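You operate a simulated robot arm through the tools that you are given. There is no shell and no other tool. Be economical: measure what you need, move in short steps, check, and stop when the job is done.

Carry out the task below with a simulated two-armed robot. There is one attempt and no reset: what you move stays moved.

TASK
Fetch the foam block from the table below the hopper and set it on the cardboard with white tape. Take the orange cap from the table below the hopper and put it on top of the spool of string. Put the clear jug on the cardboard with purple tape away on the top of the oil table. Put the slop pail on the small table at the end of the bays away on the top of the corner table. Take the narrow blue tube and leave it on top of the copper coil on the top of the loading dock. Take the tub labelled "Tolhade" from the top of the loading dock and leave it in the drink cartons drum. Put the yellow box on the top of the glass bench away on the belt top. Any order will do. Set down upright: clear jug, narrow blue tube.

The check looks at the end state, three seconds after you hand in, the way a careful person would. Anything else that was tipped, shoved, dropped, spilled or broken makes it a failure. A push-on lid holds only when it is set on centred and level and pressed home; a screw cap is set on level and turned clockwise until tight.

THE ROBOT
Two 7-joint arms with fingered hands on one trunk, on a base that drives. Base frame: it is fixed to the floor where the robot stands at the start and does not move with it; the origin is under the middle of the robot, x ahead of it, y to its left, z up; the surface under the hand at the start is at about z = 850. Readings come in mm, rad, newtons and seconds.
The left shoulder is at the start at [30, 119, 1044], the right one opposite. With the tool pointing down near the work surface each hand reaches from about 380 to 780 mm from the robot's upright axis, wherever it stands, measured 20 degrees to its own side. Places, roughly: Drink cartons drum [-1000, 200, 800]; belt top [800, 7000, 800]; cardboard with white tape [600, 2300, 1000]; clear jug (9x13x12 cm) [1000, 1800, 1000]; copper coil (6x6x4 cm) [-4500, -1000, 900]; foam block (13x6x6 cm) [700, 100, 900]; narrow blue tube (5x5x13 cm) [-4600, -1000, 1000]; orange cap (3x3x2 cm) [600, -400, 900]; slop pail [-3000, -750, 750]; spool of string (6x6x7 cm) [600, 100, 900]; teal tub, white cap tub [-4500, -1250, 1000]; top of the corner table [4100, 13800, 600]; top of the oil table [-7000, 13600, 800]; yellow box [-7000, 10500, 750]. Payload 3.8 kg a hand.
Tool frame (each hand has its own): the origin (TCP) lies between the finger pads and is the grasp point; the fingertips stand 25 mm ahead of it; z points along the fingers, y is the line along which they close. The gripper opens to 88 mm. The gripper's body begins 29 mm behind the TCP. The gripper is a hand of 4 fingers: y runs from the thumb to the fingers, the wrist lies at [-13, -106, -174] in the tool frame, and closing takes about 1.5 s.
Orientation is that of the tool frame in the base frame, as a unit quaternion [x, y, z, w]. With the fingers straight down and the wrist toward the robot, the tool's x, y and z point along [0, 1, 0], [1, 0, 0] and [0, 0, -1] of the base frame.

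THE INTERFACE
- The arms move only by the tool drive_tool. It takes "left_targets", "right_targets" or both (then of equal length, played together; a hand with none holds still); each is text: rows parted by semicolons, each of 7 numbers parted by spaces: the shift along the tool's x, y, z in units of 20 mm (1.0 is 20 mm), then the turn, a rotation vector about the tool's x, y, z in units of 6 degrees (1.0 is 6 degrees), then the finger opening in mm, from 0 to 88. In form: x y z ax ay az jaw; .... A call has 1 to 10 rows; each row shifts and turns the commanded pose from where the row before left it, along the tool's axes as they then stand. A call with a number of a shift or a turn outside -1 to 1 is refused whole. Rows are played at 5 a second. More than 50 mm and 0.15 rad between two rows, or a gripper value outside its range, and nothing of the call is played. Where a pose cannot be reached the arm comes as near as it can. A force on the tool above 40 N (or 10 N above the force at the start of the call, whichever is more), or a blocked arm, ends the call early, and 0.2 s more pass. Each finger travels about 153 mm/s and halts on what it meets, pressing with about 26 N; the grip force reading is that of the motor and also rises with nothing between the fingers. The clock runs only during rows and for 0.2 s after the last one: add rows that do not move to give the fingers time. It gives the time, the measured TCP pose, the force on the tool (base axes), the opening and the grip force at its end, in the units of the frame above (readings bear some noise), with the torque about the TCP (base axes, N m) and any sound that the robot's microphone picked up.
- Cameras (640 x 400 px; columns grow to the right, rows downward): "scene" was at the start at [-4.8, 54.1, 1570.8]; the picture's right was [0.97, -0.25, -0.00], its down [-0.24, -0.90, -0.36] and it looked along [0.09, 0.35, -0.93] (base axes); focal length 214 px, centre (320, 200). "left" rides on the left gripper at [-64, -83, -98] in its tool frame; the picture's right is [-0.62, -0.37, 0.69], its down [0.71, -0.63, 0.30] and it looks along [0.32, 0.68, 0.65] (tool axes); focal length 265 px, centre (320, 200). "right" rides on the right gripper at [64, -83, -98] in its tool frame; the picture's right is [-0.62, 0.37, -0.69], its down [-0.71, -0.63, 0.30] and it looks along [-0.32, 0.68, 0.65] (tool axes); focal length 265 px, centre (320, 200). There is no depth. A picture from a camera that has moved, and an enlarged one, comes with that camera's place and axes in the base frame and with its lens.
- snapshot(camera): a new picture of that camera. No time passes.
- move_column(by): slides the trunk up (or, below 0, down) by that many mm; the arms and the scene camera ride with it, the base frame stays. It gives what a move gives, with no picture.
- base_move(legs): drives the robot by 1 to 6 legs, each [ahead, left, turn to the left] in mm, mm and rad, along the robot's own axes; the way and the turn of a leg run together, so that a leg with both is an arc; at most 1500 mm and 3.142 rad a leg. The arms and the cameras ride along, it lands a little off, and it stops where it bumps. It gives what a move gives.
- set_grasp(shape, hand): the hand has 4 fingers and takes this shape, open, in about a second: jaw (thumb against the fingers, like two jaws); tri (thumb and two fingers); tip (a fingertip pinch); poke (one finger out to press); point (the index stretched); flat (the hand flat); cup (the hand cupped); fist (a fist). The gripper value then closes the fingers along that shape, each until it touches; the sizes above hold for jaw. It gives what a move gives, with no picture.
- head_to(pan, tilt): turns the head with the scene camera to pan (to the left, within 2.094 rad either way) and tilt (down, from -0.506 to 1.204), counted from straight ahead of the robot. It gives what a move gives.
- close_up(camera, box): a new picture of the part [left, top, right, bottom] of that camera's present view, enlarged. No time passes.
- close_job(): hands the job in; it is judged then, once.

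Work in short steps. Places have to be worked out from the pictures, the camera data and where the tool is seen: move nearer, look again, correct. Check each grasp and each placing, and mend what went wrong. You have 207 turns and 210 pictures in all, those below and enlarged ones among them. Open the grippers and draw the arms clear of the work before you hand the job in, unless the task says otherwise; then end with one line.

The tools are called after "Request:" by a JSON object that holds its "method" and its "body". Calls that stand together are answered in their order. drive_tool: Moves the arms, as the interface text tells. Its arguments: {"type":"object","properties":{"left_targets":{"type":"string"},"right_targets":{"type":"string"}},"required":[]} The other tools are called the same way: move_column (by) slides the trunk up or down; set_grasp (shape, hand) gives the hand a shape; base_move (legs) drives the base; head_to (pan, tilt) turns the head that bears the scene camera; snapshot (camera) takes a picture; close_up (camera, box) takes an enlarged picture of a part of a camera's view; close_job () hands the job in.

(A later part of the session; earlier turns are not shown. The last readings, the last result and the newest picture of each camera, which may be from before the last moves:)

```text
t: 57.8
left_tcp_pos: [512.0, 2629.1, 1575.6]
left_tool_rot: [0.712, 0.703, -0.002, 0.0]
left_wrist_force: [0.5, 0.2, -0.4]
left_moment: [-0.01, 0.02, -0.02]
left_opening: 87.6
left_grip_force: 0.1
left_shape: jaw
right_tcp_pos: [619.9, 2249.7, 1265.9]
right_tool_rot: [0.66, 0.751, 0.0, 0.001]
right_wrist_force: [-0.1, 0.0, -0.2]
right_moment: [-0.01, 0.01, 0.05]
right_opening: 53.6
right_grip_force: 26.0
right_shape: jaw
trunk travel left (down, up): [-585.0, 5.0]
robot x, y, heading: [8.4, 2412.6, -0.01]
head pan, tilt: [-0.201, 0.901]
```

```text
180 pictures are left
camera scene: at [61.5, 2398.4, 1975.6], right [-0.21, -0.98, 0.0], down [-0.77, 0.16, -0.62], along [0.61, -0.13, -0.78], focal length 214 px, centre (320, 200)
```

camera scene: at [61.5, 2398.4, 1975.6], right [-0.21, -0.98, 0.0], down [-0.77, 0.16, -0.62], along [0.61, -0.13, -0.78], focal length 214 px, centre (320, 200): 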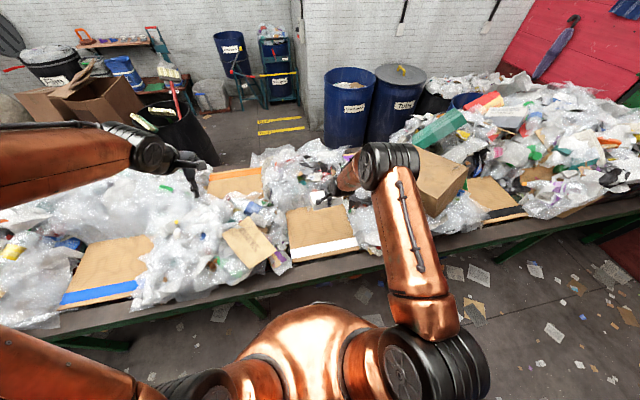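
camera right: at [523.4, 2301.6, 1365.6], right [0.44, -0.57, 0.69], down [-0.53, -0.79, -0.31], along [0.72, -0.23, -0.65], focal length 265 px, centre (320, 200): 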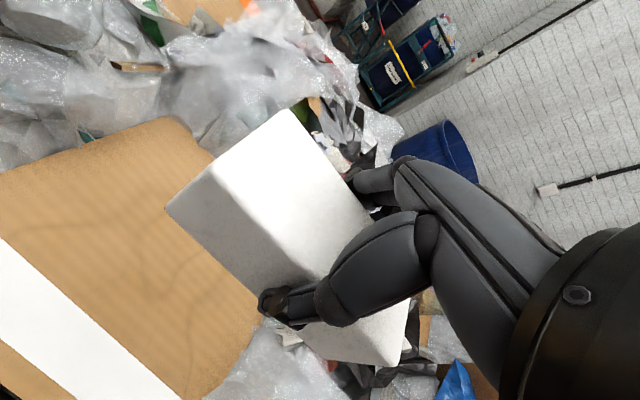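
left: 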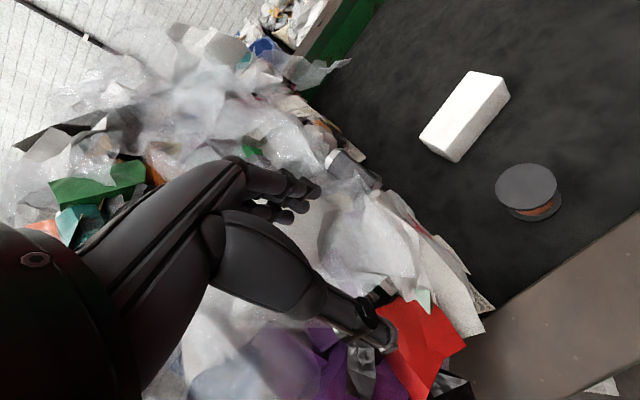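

Triangulation puts the cardboard centre near (625,2268) at z≈1000. I'll lower the trunk 150 mm and look.

Request:
{"method": "move_column", "body": {"by": -150}}

Request:
{"method": "drive_tool", "body": {"right_targets": "1 0 0 0 0 0 40; 0 0 0 0 0 0 40"}}

Request:
{"method": "snapshot", "body": {"camera": "right"}}

Request:
{"method": "close_up", "body": {"camera": "scene", "box": [240, 140, 440, 280]}}

```text
t: 59.6
left_tcp_pos: [510.3, 2627.6, 1426.5]
left_tool_rot: [0.711, 0.703, -0.002, 0.0]
left_wrist_force: [-0.9, -0.6, 1.0]
left_moment: [-0.02, -0.01, -0.01]
left_opening: 87.9
left_grip_force: 0.1
left_shape: jaw
right_tcp_pos: [617.9, 2247.9, 1115.9]
right_tool_rot: [0.66, 0.751, -0.001, 0.0]
right_wrist_force: [0.0, -0.7, 0.0]
right_moment: [-0.01, -0.01, -0.03]
right_opening: 53.9
right_grip_force: 26.1
right_shape: jaw
trunk travel left (down, up): [-435.0, 155.0]
robot x, y, heading: [6.5, 2416.0, -0.01]
head pan, tilt: [-0.201, 0.901]
```

```text
t: 60.2
left_tcp_pos: [510.7, 2627.2, 1424.5]
left_tool_rot: [0.711, 0.703, -0.001, 0.0]
left_wrist_force: [0.0, -0.3, 0.0]
left_moment: [0.02, 0.02, 0.02]
left_opening: 87.8
left_grip_force: 0.1
left_shape: jaw
right_tcp_pos: [615.3, 2268.0, 1116.2]
right_tool_rot: [0.661, 0.75, -0.001, -0.001]
right_wrist_force: [-0.3, 0.4, -0.8]
right_moment: [-0.02, -0.04, -0.01]
right_opening: 54.0
right_grip_force: 26.3
right_shape: jaw
trunk travel left (down, up): [-435.0, 155.0]
robot x, y, heading: [8.7, 2412.3, -0.012]
head pan, tilt: [-0.201, 0.901]
```

```text
179 pictures are left
camera right: at [523.7, 2320.7, 1214.5], right [0.44, -0.57, 0.69], down [-0.53, -0.79, -0.3], along [0.72, -0.23, -0.65], focal length 265 px, centre (320, 200)
```

right: 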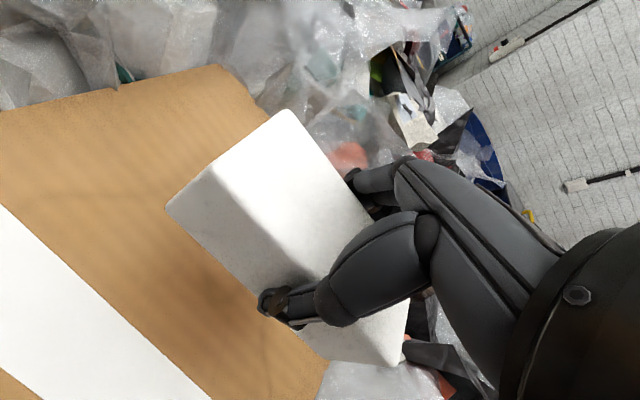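

```text
2.86 times, centred on (340, 210) of scene
camera zoom: at [59.9, 2397.6, 1825.6], right [-0.21, -0.98, 0.0], down [-0.77, 0.17, -0.62], along [0.61, -0.13, -0.78], focal length 613 px, centre (263, 171)
```

zoom: 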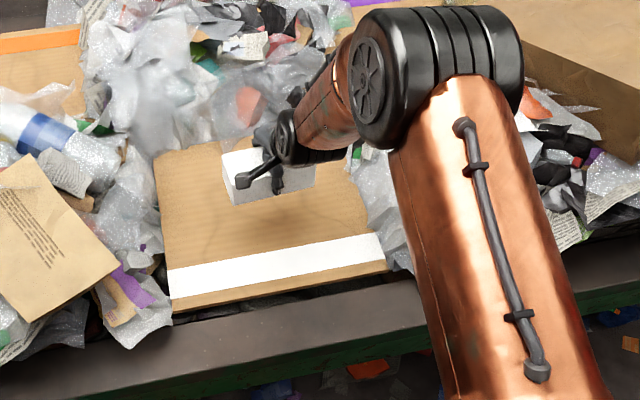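

The cardboard height is around 950, and the centre (627,2271) matches the hand. I'll descend 100 mm, watching force.

Request:
{"method": "drive_tool", "body": {"right_targets": "0 0.4 1 0 0 0 40; 0 0.4 1 0 0 0 40; 0 0 1 0 0 0 40; 0 0 1 0 0 0 40; 0 0 0.7 0 0 0 40; 0 0 0 0 0 0 40"}}

Request:
{"method": "close_up", "body": {"camera": "scene", "box": [240, 140, 440, 280]}}

Request:
{"method": "snapshot", "body": {"camera": "right"}}

```text
t: 61.6
left_tcp_pos: [509.4, 2627.6, 1425.9]
left_tool_rot: [0.711, 0.703, -0.001, 0.0]
left_wrist_force: [-0.5, 0.7, 0.0]
left_moment: [0.0, 0.01, 0.02]
left_opening: 87.7
left_grip_force: 0.1
left_shape: jaw
right_tcp_pos: [632.0, 2269.7, 1020.8]
right_tool_rot: [0.661, 0.751, 0.0, 0.0]
right_wrist_force: [0.5, 0.9, 0.3]
right_moment: [0.02, 0.03, 0.0]
right_opening: 54.0
right_grip_force: 26.0
right_shape: jaw
trunk travel left (down, up): [-435.0, 155.0]
robot x, y, heading: [4.7, 2414.4, -0.01]
head pan, tilt: [-0.201, 0.901]
```

```text
2.86 times, centred on (340, 210) of scene
camera zoom: at [59.7, 2398.3, 1825.7], right [-0.21, -0.98, 0.0], down [-0.77, 0.17, -0.62], along [0.61, -0.13, -0.78], focal length 613 px, centre (263, 171)
```

zoom: 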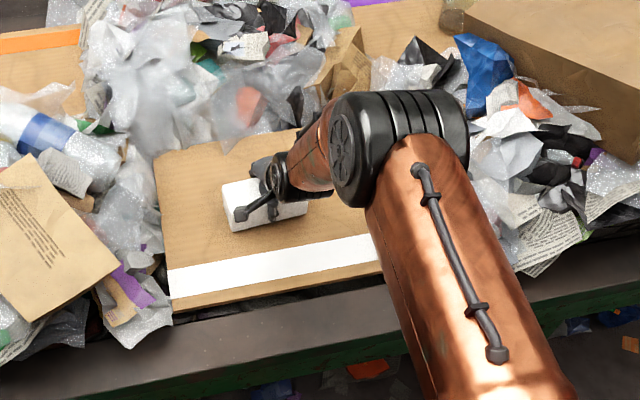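

```text
176 pictures are left
camera right: at [539.8, 2322.9, 1119.6], right [0.44, -0.57, 0.69], down [-0.53, -0.79, -0.3], along [0.72, -0.23, -0.65], focal length 265 px, centre (320, 200)
```

right: 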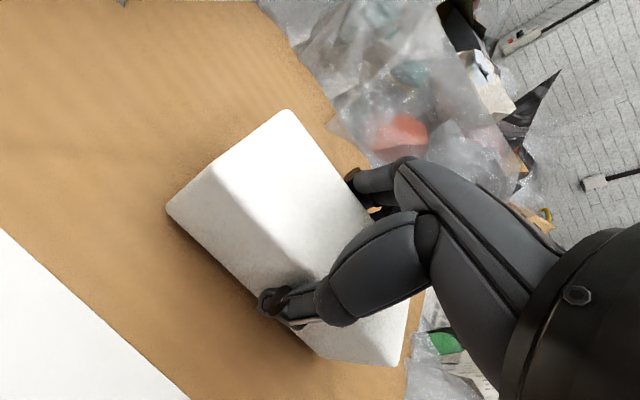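

There's still a gap. I'll step down and watch the force.

Request:
{"method": "drive_tool", "body": {"right_targets": "0 0 0.5 0 0 0 40; 0 0 0.3 0 0 0 40; 0 0 0.3 0 0 0 40; 0 0 0.1 0 0 0 40; 0 0 0 0 0 0 40"}}

Request:
{"method": "snapshot", "body": {"camera": "right"}}

```text
t: 62.5
left_tcp_pos: [508.6, 2627.2, 1426.7]
left_tool_rot: [0.711, 0.703, 0.0, 0.002]
left_wrist_force: [-0.7, -0.5, 0.1]
left_moment: [0.01, 0.0, -0.03]
left_opening: 87.9
left_grip_force: 0.1
left_shape: jaw
right_tcp_pos: [635.6, 2271.6, 1007.7]
right_tool_rot: [0.661, 0.75, 0.008, 0.007]
right_wrist_force: [-8.4, -0.3, 19.2]
right_moment: [-0.09, 0.26, 0.02]
right_opening: 51.8
right_grip_force: 25.8
right_shape: jaw
trunk travel left (down, up): [-435.0, 155.0]
robot x, y, heading: [3.0, 2412.4, -0.013]
head pan, tilt: [-0.201, 0.901]
stopped in row 4 (right hand): the force on the tool passed its limit at 42 N (the readings are from after the stop); the commanded pose is now the measured one
```

```text
175 pictures are left
camera right: at [542.1, 2323.9, 1104.3], right [0.43, -0.57, 0.7], down [-0.53, -0.79, -0.32], along [0.73, -0.24, -0.64], focal length 265 px, centre (320, 200)
```

right: 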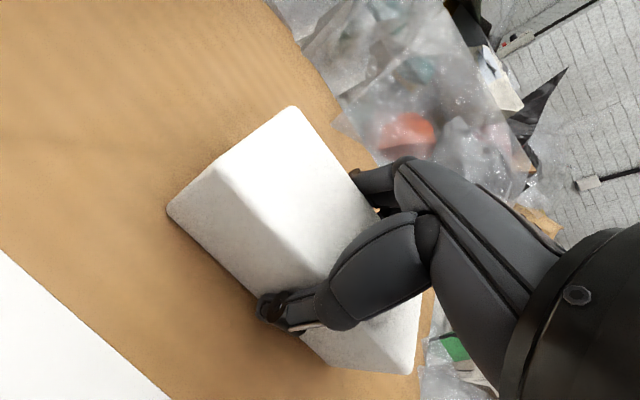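

It's in contact with the cardboard. I'll ease up 2 mm and open, then rise.

Request:
{"method": "drive_tool", "body": {"right_targets": "0 0 -0.12 0 0 0 40; 0 0 0 0 0 0 40; 0 0 0 0 0 0 60; 0 0 0 0 0 0 75; 0 0 0 0 0 0 88; 0 0 0 0 0 0 88; 0 0 -0.5 0 0 0 88; 0 0 -1 0 0 0 88; 0 0 -1 0 0 0 88; 0 0 -1 0 0 0 88"}}

Request:
{"method": "snapshot", "body": {"camera": "right"}}

```text
t: 64.7
left_tcp_pos: [511.4, 2628.0, 1425.6]
left_tool_rot: [0.712, 0.702, 0.0, 0.001]
left_wrist_force: [-0.2, 0.0, 0.0]
left_moment: [0.0, 0.01, -0.04]
left_opening: 87.8
left_grip_force: 0.2
left_shape: jaw
right_tcp_pos: [635.2, 2270.6, 1077.7]
right_tool_rot: [0.661, 0.75, 0.004, 0.006]
right_wrist_force: [1.0, -0.2, 0.1]
right_moment: [0.01, -0.01, 0.0]
right_opening: 87.8
right_grip_force: 0.0
right_shape: jaw
trunk travel left (down, up): [-435.0, 155.0]
robot x, y, heading: [8.8, 2417.1, -0.015]
head pan, tilt: [-0.201, 0.901]
```

```text
174 pictures are left
camera right: at [542.6, 2323.5, 1174.2], right [0.43, -0.57, 0.7], down [-0.53, -0.79, -0.31], along [0.73, -0.24, -0.64], focal length 265 px, centre (320, 200)
```

right: 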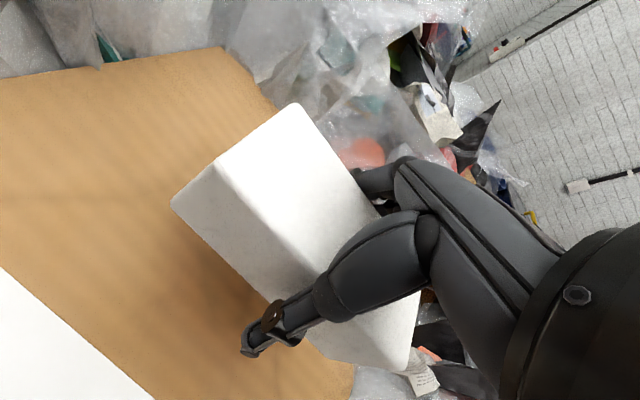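

The foam seems to have come up with the open hand. I'll wait a moment and look again.

Request:
{"method": "drive_tool", "body": {"right_targets": "0 0 0 0 0 0 88; 0 0 0 0 0 0 88; 0 0 0 0 0 0 88"}}

Request:
{"method": "snapshot", "body": {"camera": "right"}}

Request:
{"method": "close_up", "body": {"camera": "scene", "box": [240, 140, 440, 280]}}

```text
t: 65.5
left_tcp_pos: [510.8, 2627.6, 1425.9]
left_tool_rot: [0.712, 0.702, -0.001, 0.0]
left_wrist_force: [0.1, 0.6, 0.3]
left_moment: [0.03, 0.0, -0.01]
left_opening: 87.9
left_grip_force: 0.0
left_shape: jaw
right_tcp_pos: [635.2, 2271.7, 1076.4]
right_tool_rot: [0.661, 0.751, 0.004, 0.005]
right_wrist_force: [-0.4, -0.8, -0.2]
right_moment: [-0.03, 0.0, 0.01]
right_opening: 87.8
right_grip_force: 0.0
right_shape: jaw
trunk travel left (down, up): [-435.0, 155.0]
robot x, y, heading: [0.8, 2409.9, -0.012]
head pan, tilt: [-0.201, 0.901]
```

```text
173 pictures are left
camera right: at [542.9, 2323.4, 1173.8], right [0.43, -0.57, 0.7], down [-0.53, -0.79, -0.31], along [0.73, -0.24, -0.64], focal length 265 px, centre (320, 200)
```

right: 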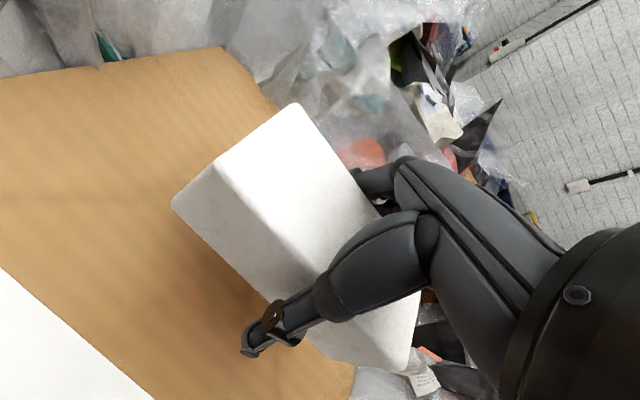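

```text
2.86 times, centred on (340, 210) of scene
camera zoom: at [60.0, 2398.1, 1825.6], right [-0.21, -0.98, 0.0], down [-0.77, 0.17, -0.62], along [0.61, -0.13, -0.78], focal length 613 px, centre (263, 171)
```

zoom: 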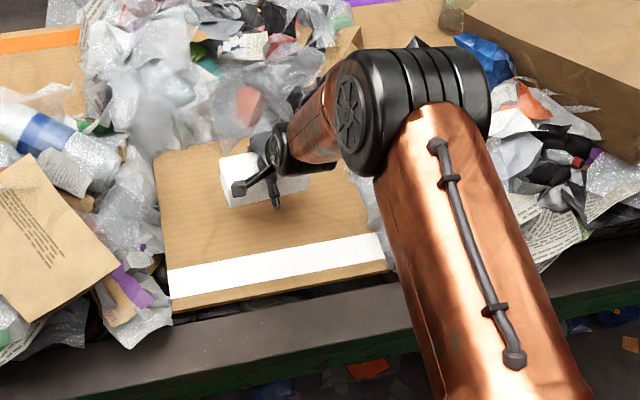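

The foam clings to the far fingers. I'll bring it back down, push the open hand slightly past contact so the fingers slip on it, then move the far fingers off before rising.

Request:
{"method": "drive_tool", "body": {"right_targets": "0 0 1 0 0 0 88; 0 0 1 0 0 0 88; 0 0 1 0 0 0 88; 0 0 0.3 0 0 0 88; 0 0 0.15 0 0 0 88; 0 0 0.15 0 0 0 88; 0 0 0.15 0 0 0 88; 0 0 0 0 0 0 88"}}

Request:
{"method": "snapshot", "body": {"camera": "right"}}

```text
t: 67.3
left_tcp_pos: [510.4, 2628.3, 1425.8]
left_tool_rot: [0.712, 0.703, -0.001, 0.0]
left_wrist_force: [0.1, -0.4, -0.2]
left_moment: [0.01, -0.02, -0.02]
left_opening: 87.6
left_grip_force: 0.0
left_shape: jaw
right_tcp_pos: [638.8, 2271.8, 1004.6]
right_tool_rot: [0.661, 0.75, 0.007, 0.007]
right_wrist_force: [4.0, 0.5, 21.3]
right_moment: [0.12, 0.0, -0.07]
right_opening: 87.7
right_grip_force: 0.1
right_shape: jaw
trunk travel left (down, up): [-435.0, 155.0]
robot x, y, heading: [2.7, 2413.6, -0.01]
head pan, tilt: [-0.201, 0.901]
```

```text
171 pictures are left
camera right: at [544.0, 2324.3, 1100.9], right [0.43, -0.57, 0.7], down [-0.53, -0.79, -0.32], along [0.73, -0.24, -0.64], focal length 265 px, centre (320, 200)
```

right: 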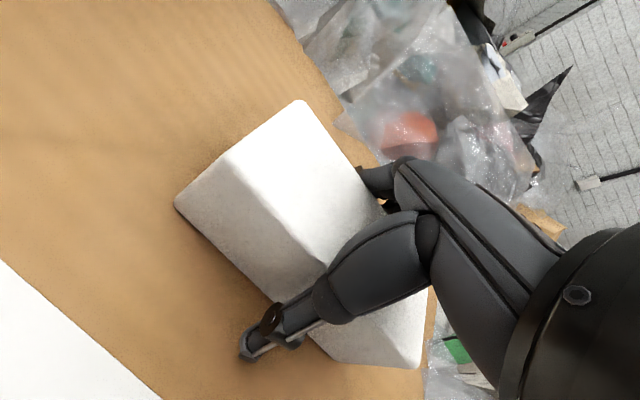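

It's pressed with 21 N and slipping slightly. I'll slide the far fingers off outward, then rise a bit.

Request:
{"method": "drive_tool", "body": {"right_targets": "0 0.3 0 0 0 0 88; 0 0.3 0 0 0 0 88; 0 0.2 0 0 0 0 88; 0 0 -0.3 0 0 0 88; 0 0 -1 0 0 0 88; 0 0 -1 0 0 0 88; 0 0 0 0 0 0 88"}}

Request:
{"method": "snapshot", "body": {"camera": "right"}}

```text
t: 68.9
left_tcp_pos: [512.2, 2626.4, 1425.5]
left_tool_rot: [0.712, 0.702, -0.001, 0.0]
left_wrist_force: [-0.4, -0.7, 0.2]
left_moment: [0.0, -0.02, -0.03]
left_opening: 87.5
left_grip_force: 0.1
left_shape: jaw
right_tcp_pos: [652.6, 2273.6, 1046.9]
right_tool_rot: [0.661, 0.75, 0.004, 0.005]
right_wrist_force: [0.2, -0.1, -0.1]
right_moment: [0.03, 0.01, 0.0]
right_opening: 88.0
right_grip_force: 0.0
right_shape: jaw
trunk travel left (down, up): [-435.0, 155.0]
robot x, y, heading: [3.1, 2413.3, -0.012]
head pan, tilt: [-0.201, 0.901]
```

```text
170 pictures are left
camera right: at [558.7, 2326.7, 1144.3], right [0.43, -0.57, 0.7], down [-0.53, -0.79, -0.31], along [0.73, -0.24, -0.64], focal length 265 px, centre (320, 200)
```

right: 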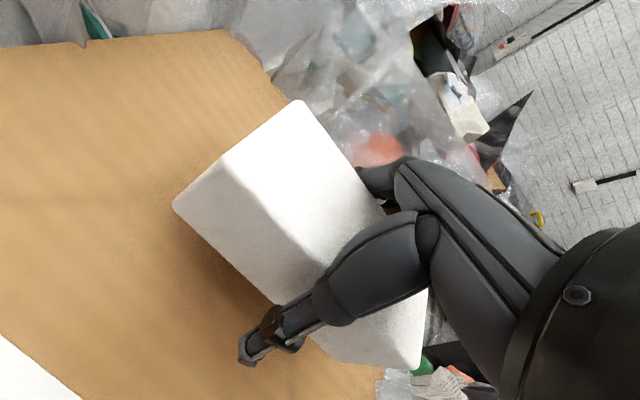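

It still comes along; it may be wedged near the palm rather than stuck. I'll take a closer look.

Request:
{"method": "close_up", "body": {"camera": "right", "box": [220, 90, 480, 390]}}

Request:
{"method": "close_up", "body": {"camera": "scene", "box": [300, 170, 380, 230]}}

```text
1.33 times, centred on (350, 240) of right
camera zoom: at [558.7, 2326.7, 1144.3], right [0.43, -0.57, 0.7], down [-0.53, -0.79, -0.31], along [0.73, -0.24, -0.64], focal length 354 px, centre (280, 147)
```

zoom: 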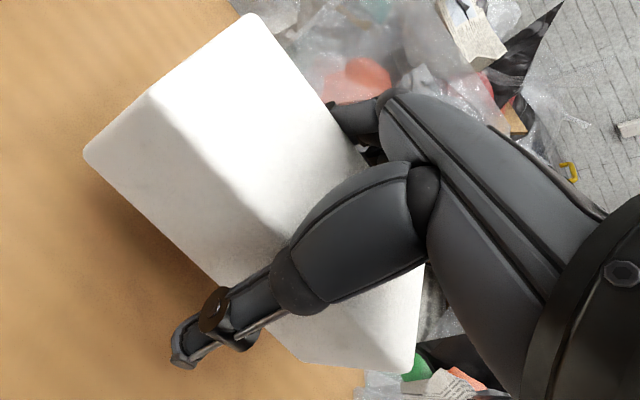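

```text
6.67 times, centred on (340, 200) of scene
camera zoom: at [60.9, 2398.0, 1825.6], right [-0.21, -0.98, 0.0], down [-0.77, 0.17, -0.62], along [0.61, -0.13, -0.78], focal length 1430 px, centre (187, 200)
```

zoom: 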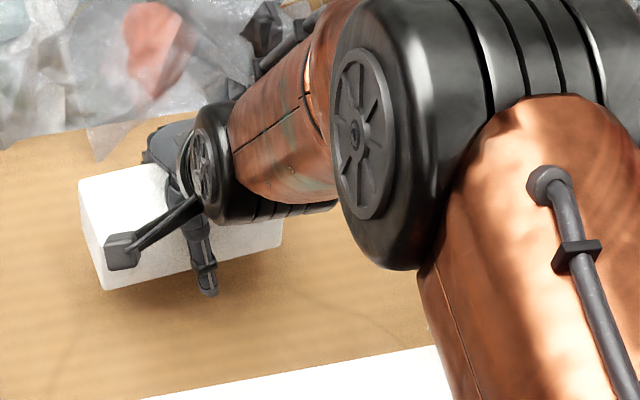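

The thumb is clear, but the proximal segments may be wedging the foam. I'll lower to just above the cardboard and flatten the hand so the fingers swing away.

Request:
{"method": "drive_tool", "body": {"right_targets": "0 -0.7 0.6 0 0 0 88; 0 0 0.7 0 0 0 88; 0 0 0 0 0 0 88"}}

Request:
{"method": "set_grasp", "body": {"hand": "right", "shape": "flat"}}

Request:
{"method": "snapshot", "body": {"camera": "right"}}

```text
t: 69.7
left_tcp_pos: [510.1, 2627.9, 1425.4]
left_tool_rot: [0.712, 0.702, -0.001, 0.001]
left_wrist_force: [0.0, 0.0, 0.2]
left_moment: [-0.03, 0.01, -0.01]
left_opening: 87.7
left_grip_force: 0.0
left_shape: jaw
right_tcp_pos: [639.2, 2269.8, 1022.7]
right_tool_rot: [0.661, 0.75, 0.005, 0.006]
right_wrist_force: [0.6, -0.1, 0.0]
right_moment: [0.0, 0.02, -0.02]
right_opening: 87.8
right_grip_force: 0.1
right_shape: jaw
trunk travel left (down, up): [-435.0, 155.0]
robot x, y, heading: [4.4, 2414.7, -0.013]
head pan, tilt: [-0.201, 0.901]
```

```text
t: 70.6
left_tcp_pos: [509.3, 2627.1, 1425.6]
left_tool_rot: [0.712, 0.702, -0.001, 0.0]
left_wrist_force: [0.0, -0.6, -0.5]
left_moment: [0.03, 0.0, 0.01]
left_opening: 87.7
left_grip_force: 0.1
left_shape: jaw
right_tcp_pos: [638.9, 2270.9, 1023.6]
right_tool_rot: [0.661, 0.75, 0.006, 0.006]
right_wrist_force: [-0.2, 2.0, 3.8]
right_moment: [0.09, -0.24, 0.01]
right_opening: 0.0
right_grip_force: 0.1
right_shape: flat
trunk travel left (down, up): [-435.0, 155.0]
robot x, y, heading: [3.5, 2416.3, -0.01]
head pan, tilt: [-0.201, 0.901]
```

```text
167 pictures are left
camera right: at [545.5, 2323.8, 1120.1], right [0.43, -0.57, 0.7], down [-0.53, -0.79, -0.31], along [0.73, -0.24, -0.64], focal length 265 px, centre (320, 200)
```

right: 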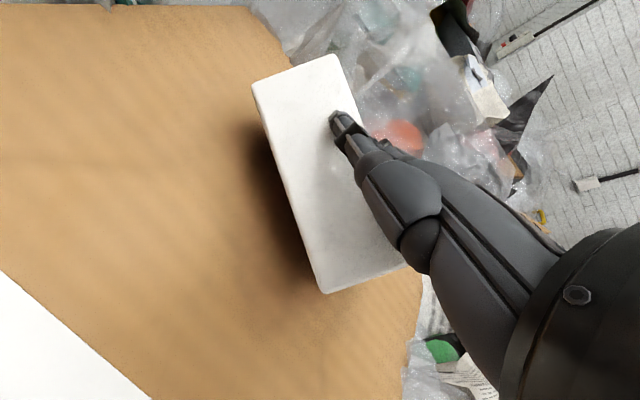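

The foam shifted as the thumb swung in. I'll look from above before moving.

Request:
{"method": "close_up", "body": {"camera": "scene", "box": [300, 170, 380, 230]}}

Request:
{"method": "close_up", "body": {"camera": "right", "box": [220, 20, 460, 310]}}

```text
6.67 times, centred on (340, 200) of scene
camera zoom: at [59.5, 2398.3, 1825.7], right [-0.21, -0.98, 0.0], down [-0.77, 0.17, -0.62], along [0.61, -0.13, -0.78], focal length 1430 px, centre (187, 200)
```

zoom: 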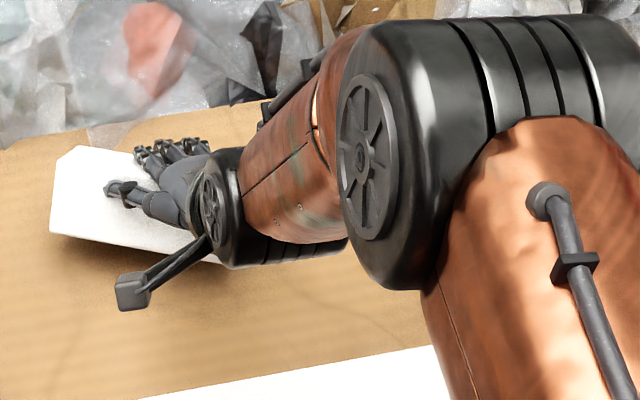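

```text
1.38 times, centred on (340, 165) of right
camera zoom: at [545.5, 2323.8, 1120.1], right [0.43, -0.57, 0.7], down [-0.53, -0.79, -0.31], along [0.73, -0.24, -0.64], focal length 366 px, centre (292, 248)
```

zoom: 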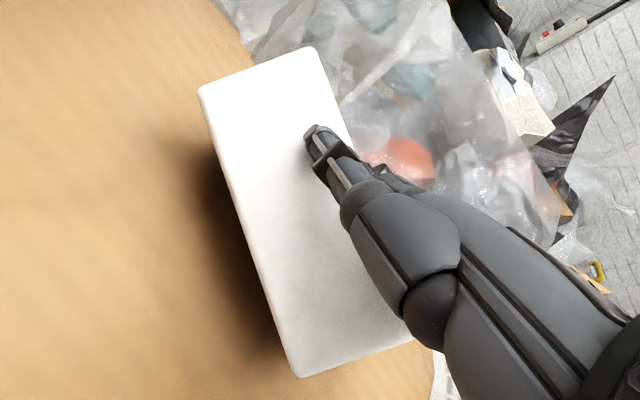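

I'll rise a little and see whether the foam stays down.

Request:
{"method": "drive_tool", "body": {"right_targets": "0 0 -0.5 0 0 0 88; 0 0 -0.5 0 0 0 88; 0 0 0 0 0 0 88"}}

Request:
{"method": "snapshot", "body": {"camera": "right"}}

Request:
{"method": "close_up", "body": {"camera": "scene", "box": [300, 170, 380, 230]}}

```text
t: 71.4
left_tcp_pos: [511.9, 2628.1, 1425.0]
left_tool_rot: [0.712, 0.702, -0.001, 0.0]
left_wrist_force: [1.5, 0.1, -0.2]
left_moment: [0.02, 0.02, 0.02]
left_opening: 87.7
left_grip_force: 0.1
left_shape: jaw
right_tcp_pos: [637.2, 2270.0, 1042.8]
right_tool_rot: [0.661, 0.75, 0.005, 0.005]
right_wrist_force: [-0.6, -0.5, -0.2]
right_moment: [-0.02, -0.01, 0.02]
right_opening: 0.1
right_grip_force: 0.0
right_shape: flat
trunk travel left (down, up): [-435.0, 155.0]
robot x, y, heading: [5.3, 2412.2, -0.011]
head pan, tilt: [-0.201, 0.901]
```

```text
164 pictures are left
camera right: at [544.6, 2323.7, 1138.6], right [0.43, -0.57, 0.7], down [-0.53, -0.79, -0.31], along [0.73, -0.24, -0.64], focal length 265 px, centre (320, 200)
```

right: 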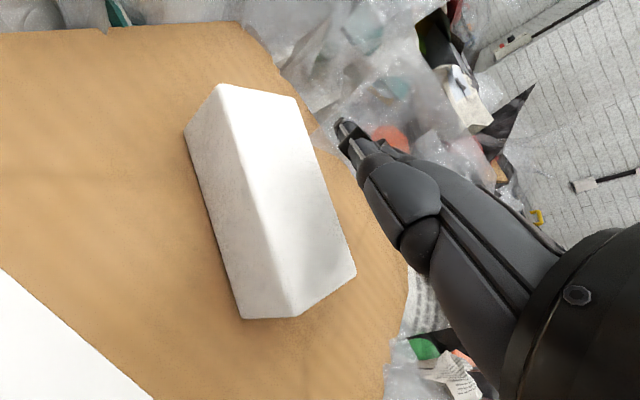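

```text
6.67 times, centred on (340, 200) of scene
camera zoom: at [60.0, 2398.1, 1825.6], right [-0.21, -0.98, 0.0], down [-0.77, 0.17, -0.62], along [0.61, -0.13, -0.78], focal length 1430 px, centre (187, 200)
```

zoom: 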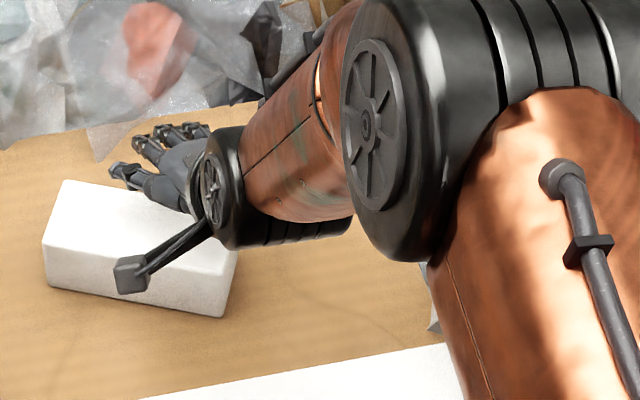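

The foam is lying flat on the cardboard. I'll raise the hand, reset its shape, and get a view of the clear jug and the far side of the belt.

Request:
{"method": "drive_tool", "body": {"right_targets": "0 0 -1 0 0 0 88; 0 0 -1 0 0 0 88; 0 0 -1 0 0 0 88; 0 0 -1 0 0 0 88; 0 0 -1 0 0 0 88"}}

Request:
{"method": "set_grasp", "body": {"hand": "right", "shape": "jaw"}}

Request:
{"method": "move_column", "body": {"by": 150}}

Request:
{"method": "head_to", "body": {"pan": -0.4, "tilt": 0.5}}

Request:
{"method": "snapshot", "body": {"camera": "scene"}}

```text
t: 72.6
left_tcp_pos: [509.7, 2627.6, 1425.7]
left_tool_rot: [0.712, 0.702, -0.001, 0.0]
left_wrist_force: [0.4, 0.9, -0.6]
left_moment: [0.0, 0.0, -0.02]
left_opening: 87.9
left_grip_force: 0.3
left_shape: jaw
right_tcp_pos: [635.8, 2270.2, 1142.2]
right_tool_rot: [0.662, 0.75, 0.006, 0.005]
right_wrist_force: [-0.9, -0.6, 1.6]
right_moment: [0.01, -0.01, 0.0]
right_opening: 0.1
right_grip_force: 0.1
right_shape: flat
trunk travel left (down, up): [-435.0, 155.0]
robot x, y, heading: [7.7, 2411.9, -0.014]
head pan, tilt: [-0.201, 0.901]
```

```text
t: 73.5
left_tcp_pos: [511.7, 2628.3, 1425.6]
left_tool_rot: [0.712, 0.702, -0.002, -0.001]
left_wrist_force: [0.4, -1.1, 1.1]
left_moment: [0.03, 0.03, -0.02]
left_opening: 87.5
left_grip_force: 0.1
left_shape: jaw
right_tcp_pos: [635.0, 2268.8, 1141.8]
right_tool_rot: [0.661, 0.75, 0.004, 0.005]
right_wrist_force: [0.4, 0.9, -0.7]
right_moment: [-0.01, -0.03, -0.01]
right_opening: 87.8
right_grip_force: 0.1
right_shape: jaw
trunk travel left (down, up): [-435.0, 155.0]
robot x, y, heading: [1.4, 2416.1, -0.014]
head pan, tilt: [-0.201, 0.901]
```

```text
t: 75.2
left_tcp_pos: [510.8, 2626.3, 1575.0]
left_tool_rot: [0.711, 0.703, -0.001, 0.0]
left_wrist_force: [-0.5, 0.7, 0.2]
left_moment: [0.02, 0.01, 0.0]
left_opening: 87.8
left_grip_force: 0.0
left_shape: jaw
right_tcp_pos: [636.1, 2270.0, 1290.9]
right_tool_rot: [0.661, 0.75, 0.003, 0.005]
right_wrist_force: [-0.7, -0.3, -0.4]
right_moment: [0.02, 0.0, 0.0]
right_opening: 87.9
right_grip_force: 0.0
right_shape: jaw
trunk travel left (down, up): [-585.0, 5.0]
robot x, y, heading: [6.0, 2412.3, -0.013]
head pan, tilt: [-0.201, 0.901]
```

```text
t: 76.1
left_tcp_pos: [510.3, 2628.0, 1573.6]
left_tool_rot: [0.712, 0.702, -0.001, -0.001]
left_wrist_force: [0.1, 0.0, 0.2]
left_moment: [0.03, 0.01, 0.02]
left_opening: 87.8
left_grip_force: 0.0
left_shape: jaw
right_tcp_pos: [636.6, 2270.6, 1292.7]
right_tool_rot: [0.661, 0.75, 0.004, 0.005]
right_wrist_force: [-0.8, -0.2, -0.6]
right_moment: [0.0, 0.03, 0.02]
right_opening: 87.8
right_grip_force: 0.1
right_shape: jaw
trunk travel left (down, up): [-585.0, 5.0]
robot x, y, heading: [6.3, 2415.1, -0.014]
head pan, tilt: [-0.4, 0.499]
```

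```text
162 pictures are left
camera scene: at [69.5, 2377.7, 2009.4], right [-0.4, -0.92, 0.0], down [-0.44, 0.19, -0.88], along [0.8, -0.35, -0.48], focal length 214 px, centre (320, 200)
```

scene: 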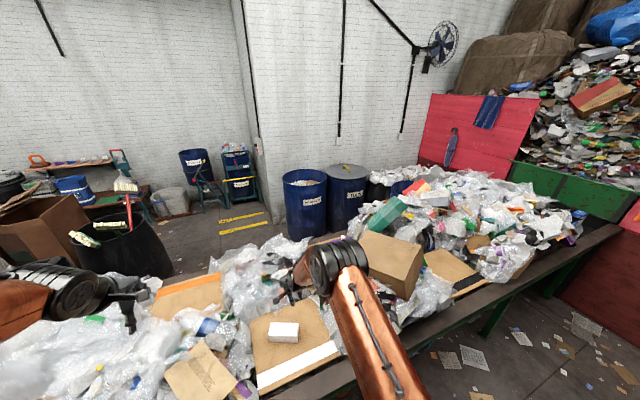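

The far side of the belt looks wide and open (drums at x≈2400), so I'll fetch the jug from there later. I'll do the loading dock first: back off, turn round and look.

Request:
{"method": "base_move", "body": {"legs": [[-240, 0, 0.014], [0, 0, 1.57], [0, 0, 1.57]]}}

Request:
{"method": "head_to", "body": {"pan": 0.5, "tilt": 0.25}}

Request:
{"method": "snapshot", "body": {"camera": "scene"}}

Request:
{"method": "head_to", "body": {"pan": -0.6, "tilt": 0.25}}

Request:
{"method": "snapshot", "body": {"camera": "scene"}}

```text
t: 85.5
left_tcp_pos: [-749.9, 2209.5, 1575.8]
left_tool_rot: [-0.696, 0.718, 0.0, 0.001]
left_wrist_force: [-0.3, 0.5, -0.8]
left_moment: [-0.03, 0.01, 0.0]
left_opening: 87.7
left_grip_force: 0.0
left_shape: jaw
right_tcp_pos: [-869.1, 2569.6, 1291.7]
right_tool_rot: [0.745, -0.667, -0.005, 0.004]
right_wrist_force: [-0.3, 0.0, 0.8]
right_moment: [0.01, -0.05, 0.02]
right_opening: 87.6
right_grip_force: 0.1
right_shape: jaw
trunk travel left (down, up): [-585.0, 5.0]
robot x, y, heading: [-242.5, 2417.6, 3.12]
head pan, tilt: [-0.4, 0.499]
```

```text
t: 86.7
left_tcp_pos: [-751.7, 2210.5, 1574.4]
left_tool_rot: [-0.697, 0.717, 0.0, 0.002]
left_wrist_force: [0.3, 0.2, 0.4]
left_moment: [0.01, -0.02, 0.01]
left_opening: 87.9
left_grip_force: 0.1
left_shape: jaw
right_tcp_pos: [-870.2, 2568.5, 1292.9]
right_tool_rot: [0.745, -0.667, -0.005, 0.004]
right_wrist_force: [0.7, 0.6, 0.0]
right_moment: [0.02, 0.0, 0.01]
right_opening: 87.7
right_grip_force: 0.1
right_shape: jaw
trunk travel left (down, up): [-585.0, 5.0]
robot x, y, heading: [-238.1, 2415.2, 3.112]
head pan, tilt: [0.499, 0.25]
```

```text
161 pictures are left
camera scene: at [-304.4, 2372.4, 2032.6], right [-0.45, 0.89, 0.0], down [0.22, 0.11, -0.97], along [-0.86, -0.44, -0.25], focal length 214 px, centre (320, 200)
```

scene: 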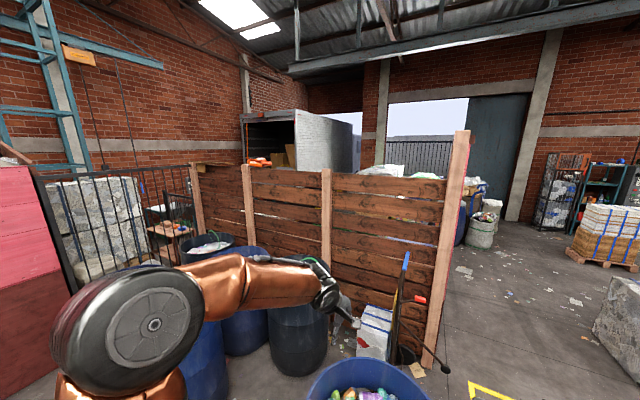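

```text
t: 88.0
left_tcp_pos: [-750.8, 2210.2, 1575.3]
left_tool_rot: [-0.696, 0.718, 0.0, 0.002]
left_wrist_force: [-0.6, -0.6, -0.3]
left_moment: [-0.02, 0.0, 0.02]
left_opening: 87.7
left_grip_force: 0.0
left_shape: jaw
right_tcp_pos: [-869.7, 2569.5, 1291.0]
right_tool_rot: [0.745, -0.667, -0.005, 0.005]
right_wrist_force: [0.2, 0.1, -0.3]
right_moment: [-0.01, 0.03, -0.01]
right_opening: 87.7
right_grip_force: 0.1
right_shape: jaw
trunk travel left (down, up): [-585.0, 5.0]
robot x, y, heading: [-242.5, 2416.6, 3.115]
head pan, tilt: [-0.6, 0.25]
```

```text
160 pictures are left
camera scene: at [-296.7, 2469.5, 2032.6], right [0.59, 0.81, 0.0], down [0.2, -0.15, -0.97], along [-0.78, 0.57, -0.25], focal length 214 px, centre (320, 200)
```

scene: 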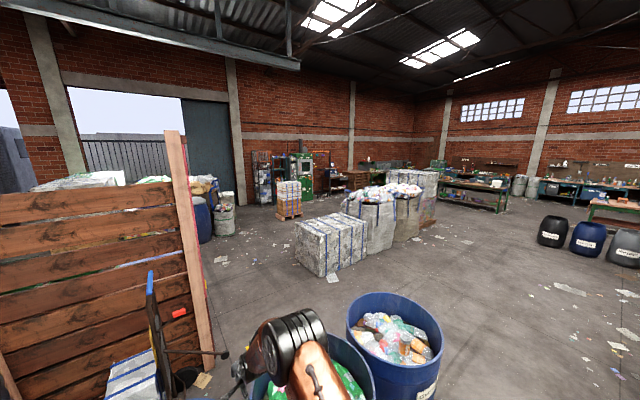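

A wooden bay wall runs near x≈-2300 up to y≈2750, with the dock behind it, and drums run up to y≈3800. I'll drive around the drums and the wall end.

Request:
{"method": "base_move", "body": {"legs": [[0, -1020, 0.025], [0, -1020, 0], [1400, 0, 0], [700, 400, 0], [800, 600, 0]]}}

Request:
{"method": "head_to", "body": {"pan": 1.1, "tilt": 0.25}}

Request:
{"method": "snapshot", "body": {"camera": "scene"}}

```text
t: 113.3
left_tcp_pos: [-3593.9, 3272.3, 1574.5]
left_tool_rot: [-0.704, 0.71, 0.0, 0.001]
left_wrist_force: [-0.2, -0.8, 1.0]
left_moment: [0.02, -0.01, -0.03]
left_opening: 87.6
left_grip_force: 0.0
left_shape: jaw
right_tcp_pos: [-3722.1, 3628.0, 1292.0]
right_tool_rot: [0.753, -0.658, -0.006, 0.005]
right_wrist_force: [0.0, 0.2, 0.2]
right_moment: [0.0, 0.01, -0.01]
right_opening: 87.7
right_grip_force: 0.0
right_shape: jaw
trunk travel left (down, up): [-585.0, 5.0]
robot x, y, heading: [-3087.1, 3488.0, 3.139]
head pan, tilt: [-0.6, 0.25]
```

```text
t: 115.1
left_tcp_pos: [-3594.2, 3271.1, 1575.4]
left_tool_rot: [-0.704, 0.71, 0.0, 0.0]
left_wrist_force: [-0.9, 0.1, -0.7]
left_moment: [0.03, 0.01, 0.0]
left_opening: 87.8
left_grip_force: 0.1
left_shape: jaw
right_tcp_pos: [-3722.9, 3627.2, 1291.9]
right_tool_rot: [0.752, -0.659, -0.005, 0.006]
right_wrist_force: [-0.1, -0.3, 0.3]
right_moment: [0.0, -0.02, 0.0]
right_opening: 88.0
right_grip_force: 0.0
right_shape: jaw
trunk travel left (down, up): [-585.0, 5.0]
robot x, y, heading: [-3089.4, 3488.6, 3.135]
head pan, tilt: [1.1, 0.25]
```

```text
159 pictures are left
camera scene: at [-3113.3, 3405.2, 2032.6], right [-0.89, 0.46, 0.0], down [0.11, 0.22, -0.97], along [-0.45, -0.86, -0.25], focal length 214 px, centre (320, 200)
```

scene: 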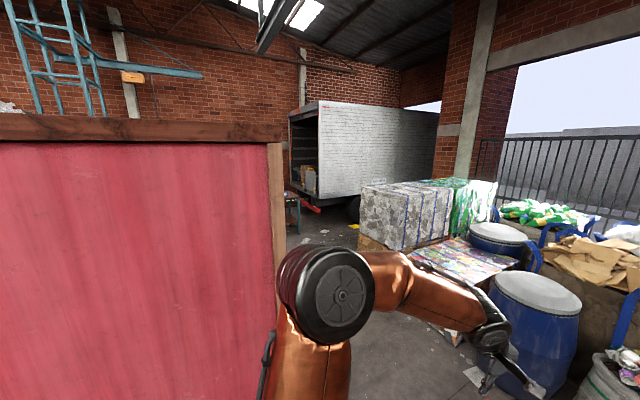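

I'll move past the pink panel edge and turn to face -y down the passage.

Request:
{"method": "base_move", "body": {"legs": [[900, 0, 0], [0, 0, 1.575]]}}

Request:
{"method": "head_to", "body": {"pan": 0.1, "tilt": 0.35}}

Request:
{"method": "snapshot", "body": {"camera": "scene"}}

```text
t: 123.6
left_tcp_pos: [-3783.7, 2988.4, 1574.8]
left_tool_rot: [1.0, -0.014, -0.001, -0.001]
left_wrist_force: [-0.2, 0.1, -0.2]
left_moment: [0.02, 0.0, -0.01]
left_opening: 87.8
left_grip_force: 0.1
left_shape: jaw
right_tcp_pos: [-4143.3, 2867.5, 1292.3]
right_tool_rot: [0.998, 0.056, 0.0, 0.007]
right_wrist_force: [0.0, 0.2, 0.1]
right_moment: [0.0, 0.01, -0.02]
right_opening: 87.6
right_grip_force: 0.0
right_shape: jaw
trunk travel left (down, up): [-585.0, 5.0]
robot x, y, heading: [-3989.9, 3491.4, -1.598]
head pan, tilt: [1.1, 0.25]
```

```text
t: 124.9
left_tcp_pos: [-3783.4, 2987.2, 1575.0]
left_tool_rot: [1.0, -0.013, -0.002, -0.001]
left_wrist_force: [-0.5, -0.6, -0.4]
left_moment: [-0.02, 0.03, 0.04]
left_opening: 87.6
left_grip_force: 0.0
left_shape: jaw
right_tcp_pos: [-4142.7, 2866.3, 1290.9]
right_tool_rot: [0.998, 0.057, 0.0, 0.006]
right_wrist_force: [-0.1, 0.1, 0.4]
right_moment: [0.04, 0.02, 0.02]
right_opening: 88.0
right_grip_force: 0.0
right_shape: jaw
trunk travel left (down, up): [-585.0, 5.0]
robot x, y, heading: [-3991.1, 3492.4, -1.594]
head pan, tilt: [0.099, 0.351]
```

```text
158 pictures are left
camera scene: at [-3983.0, 3422.8, 2023.2], right [-1.0, -0.08, 0.0], down [-0.03, 0.34, -0.94], along [0.07, -0.94, -0.34], focal length 214 px, centre (320, 200)
```

scene: 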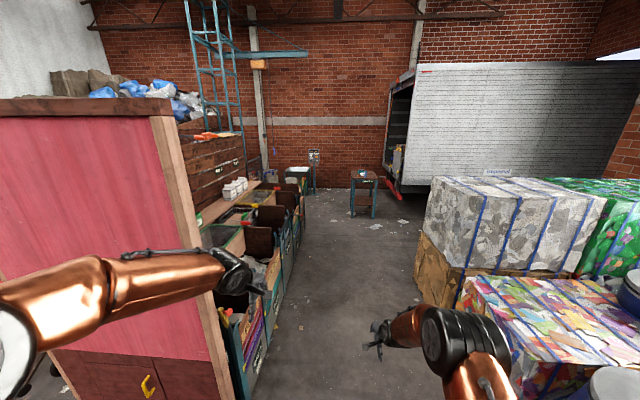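

The passage is clear: the stool at (-4500,-1000) is the loading dock, and the pail's small table is to its left. I'll drive down it.

Request:
{"method": "base_move", "body": {"legs": [[1300, 0, 0.024], [1300, 0, 0], [800, -50, 0]]}}

Request:
{"method": "head_to", "body": {"pan": -0.1, "tilt": 0.7}}

Request:
{"method": "snapshot", "body": {"camera": "scene"}}

```text
t: 141.4
left_tcp_pos: [-3983.1, -415.1, 1576.5]
left_tool_rot: [1.0, -0.025, 0.0, -0.001]
left_wrist_force: [-0.6, -1.1, 1.2]
left_moment: [0.03, 0.01, -0.01]
left_opening: 87.6
left_grip_force: 0.1
left_shape: jaw
right_tcp_pos: [-4345.3, -525.7, 1291.6]
right_tool_rot: [0.999, 0.043, -0.001, 0.008]
right_wrist_force: [-0.6, -0.4, 0.1]
right_moment: [-0.01, 0.0, 0.02]
right_opening: 88.0
right_grip_force: 0.0
right_shape: jaw
trunk travel left (down, up): [-585.0, 5.0]
robot x, y, heading: [-4175.7, 97.7, -1.622]
head pan, tilt: [0.099, 0.351]
```

```text
t: 142.3
left_tcp_pos: [-3983.2, -417.0, 1575.3]
left_tool_rot: [1.0, -0.026, -0.001, -0.001]
left_wrist_force: [-0.3, -0.2, -0.6]
left_moment: [-0.01, 0.0, -0.02]
left_opening: 87.8
left_grip_force: 0.2
left_shape: jaw
right_tcp_pos: [-4346.1, -528.2, 1290.5]
right_tool_rot: [0.999, 0.043, -0.001, 0.007]
right_wrist_force: [-0.3, -0.2, -0.3]
right_moment: [0.03, 0.0, 0.0]
right_opening: 87.7
right_grip_force: 0.1
right_shape: jaw
trunk travel left (down, up): [-585.0, 5.0]
robot x, y, heading: [-4179.2, 99.4, -1.622]
head pan, tilt: [-0.099, 0.7]
```

```text
157 pictures are left
camera scene: at [-4189.0, 32.6, 1991.8], right [-0.99, 0.15, 0.0], down [0.1, 0.64, -0.77], along [-0.11, -0.76, -0.64], focal length 214 px, centre (320, 200)
```

scene: 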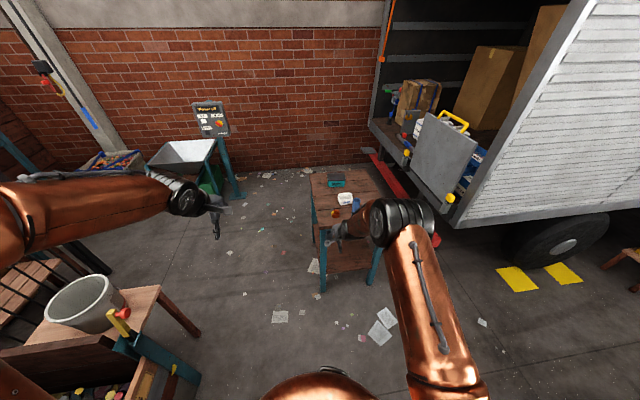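

The dock top holds a teal item, a white-lidded one, a blue tube and a copper coil. I'll enlarge.

Request:
{"method": "close_up", "body": {"camera": "scene", "box": [295, 160, 395, 240]}}

Request:
{"method": "close_up", "body": {"camera": "scene", "box": [0, 230, 220, 390]}}

```text
5.00 times, centred on (345, 200) of scene
camera zoom: at [-4189.0, 32.6, 1991.8], right [-0.99, 0.15, 0.0], down [0.1, 0.64, -0.77], along [-0.11, -0.76, -0.64], focal length 1072 px, centre (195, 200)
```

zoom: 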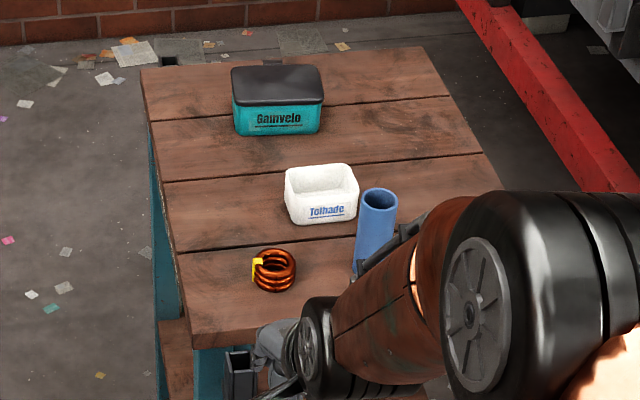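

```text
2.50 times, centred on (110, 310) of scene
camera zoom: at [-4189.0, 32.6, 1991.8], right [-0.99, 0.15, 0.0], down [0.1, 0.64, -0.77], along [-0.11, -0.76, -0.64], focal length 536 px, centre (845, -75)
```

zoom: 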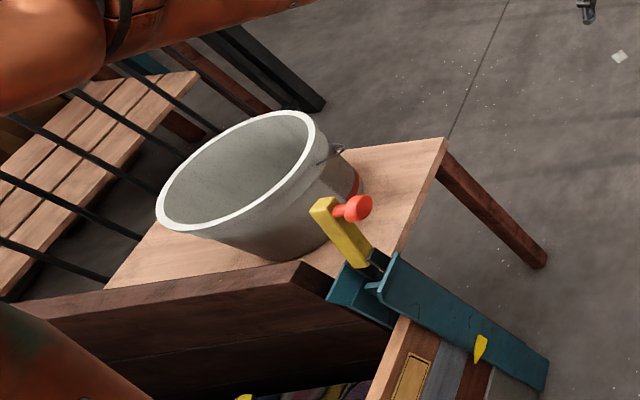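

The white open tub is "Tolhade". Estimates are coil (-4463,-1066), tube (-4609,-1075) and tub (-4566,-1211). I'll straighten up and bring the right hand above the tube.

Request:
{"method": "base_move", "body": {"legs": [[0, 0, 0.05], [530, -265, 0]]}}

Request:
{"method": "snapshot", "body": {"camera": "right"}}

Request:
{"method": "snapshot", "body": {"camera": "scene"}}

```text
t: 146.1
left_tcp_pos: [-4225.0, -940.0, 1576.9]
left_tool_rot: [1.0, 0.001, 0.0, 0.0]
left_wrist_force: [0.4, 0.2, -0.3]
left_moment: [0.01, -0.03, 0.03]
left_opening: 87.8
left_grip_force: 0.2
left_shape: jaw
right_tcp_pos: [-4580.6, -1073.6, 1292.3]
right_tool_rot: [0.997, 0.071, 0.0, 0.008]
right_wrist_force: [0.4, -0.2, 0.8]
right_moment: [-0.01, -0.07, 0.01]
right_opening: 88.0
right_grip_force: 0.0
right_shape: jaw
trunk travel left (down, up): [-585.0, 5.0]
robot x, y, heading: [-4445.3, -441.2, -1.564]
head pan, tilt: [-0.099, 0.7]
```

```text
154 pictures are left
camera right: at [-4529.3, -979.5, 1389.3], right [-0.56, -0.44, 0.7], down [-0.8, 0.52, -0.31], along [-0.22, -0.73, -0.64], focal length 265 px, centre (320, 200)
```

right: 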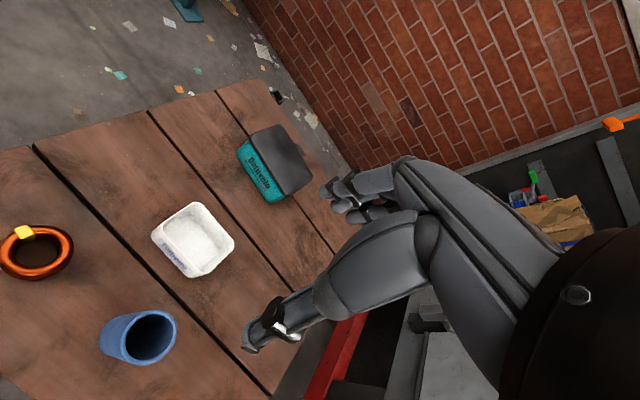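

```text
153 pictures are left
camera scene: at [-4453.8, -503.5, 1991.8], right [-1.0, 0.1, 0.0], down [0.06, 0.64, -0.77], along [-0.07, -0.76, -0.64], focal length 214 px, centre (320, 200)
```

scene: 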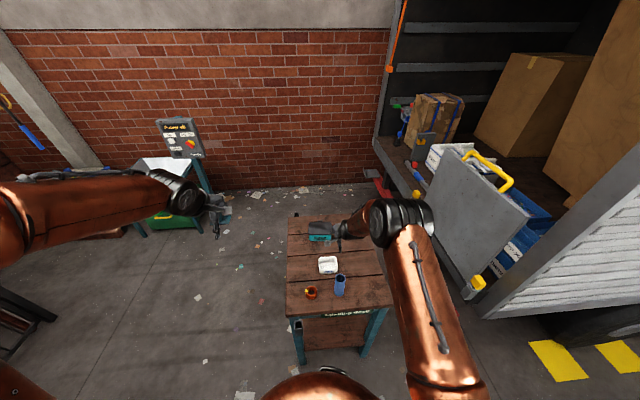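

Triangulating puts the tube's top centre near (-4597,-1028, ~1060–1090), the coil near (-4460,-1024) and the tub near (-4559,-1175). I'll lower the trunk and shift over the tube.

Request:
{"method": "drive_tool", "body": {"right_targets": "-0.5 -0.8 0 0 0 0 88; 0 -0.8 0 0 0 0 88; 0 -0.7 0 0 0 0 88; 0 0 0 0 0 0 88"}}

Request:
{"method": "move_column", "body": {"by": -130}}

Request:
{"method": "snapshot", "body": {"camera": "right"}}

Request:
{"method": "snapshot", "body": {"camera": "scene"}}

```text
t: 147.1
left_tcp_pos: [-4224.7, -941.5, 1574.9]
left_tool_rot: [1.0, 0.002, -0.001, -0.001]
left_wrist_force: [0.1, -1.1, -0.3]
left_moment: [-0.01, -0.01, 0.01]
left_opening: 87.7
left_grip_force: 0.1
left_shape: jaw
right_tcp_pos: [-4596.8, -1029.5, 1292.0]
right_tool_rot: [0.997, 0.07, -0.001, 0.006]
right_wrist_force: [0.5, 0.0, -0.2]
right_moment: [-0.01, 0.01, -0.01]
right_opening: 87.8
right_grip_force: 0.0
right_shape: jaw
trunk travel left (down, up): [-585.0, 5.0]
robot x, y, heading: [-4448.4, -441.3, -1.567]
head pan, tilt: [-0.099, 0.7]
```

```text
t: 148.7
left_tcp_pos: [-4225.8, -942.7, 1445.6]
left_tool_rot: [1.0, 0.001, -0.001, 0.0]
left_wrist_force: [0.5, -0.7, -0.2]
left_moment: [-0.01, 0.02, 0.0]
left_opening: 87.7
left_grip_force: 0.0
left_shape: jaw
right_tcp_pos: [-4596.9, -1028.8, 1162.0]
right_tool_rot: [0.997, 0.072, -0.001, 0.006]
right_wrist_force: [-0.4, -0.7, 0.2]
right_moment: [0.0, 0.03, 0.01]
right_opening: 87.9
right_grip_force: 0.1
right_shape: jaw
trunk travel left (down, up): [-455.0, 135.0]
robot x, y, heading: [-4448.9, -440.3, -1.572]
head pan, tilt: [-0.099, 0.7]
```

```text
152 pictures are left
camera right: at [-4546.5, -935.9, 1258.7], right [-0.56, -0.44, 0.7], down [-0.8, 0.52, -0.31], along [-0.22, -0.73, -0.64], focal length 265 px, centre (320, 200)
```

right: 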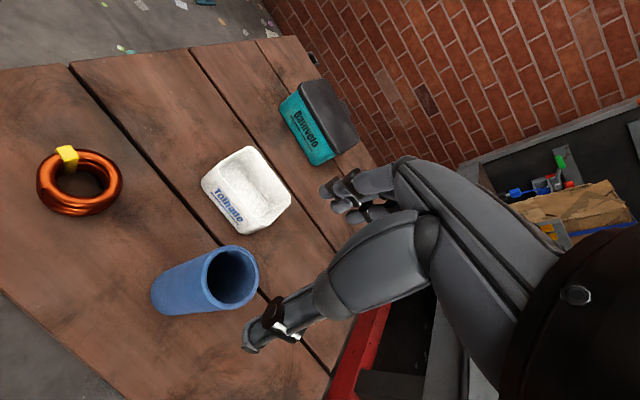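

```text
151 pictures are left
camera scene: at [-4454.6, -504.8, 1861.9], right [-1.0, 0.1, 0.0], down [0.06, 0.64, -0.76], along [-0.07, -0.76, -0.64], focal length 214 px, centre (320, 200)
```

scene: 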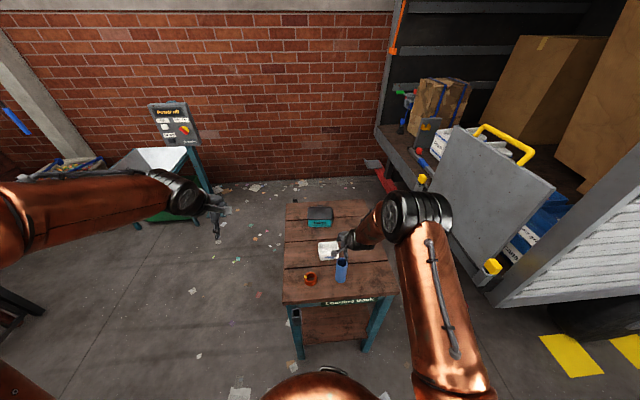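

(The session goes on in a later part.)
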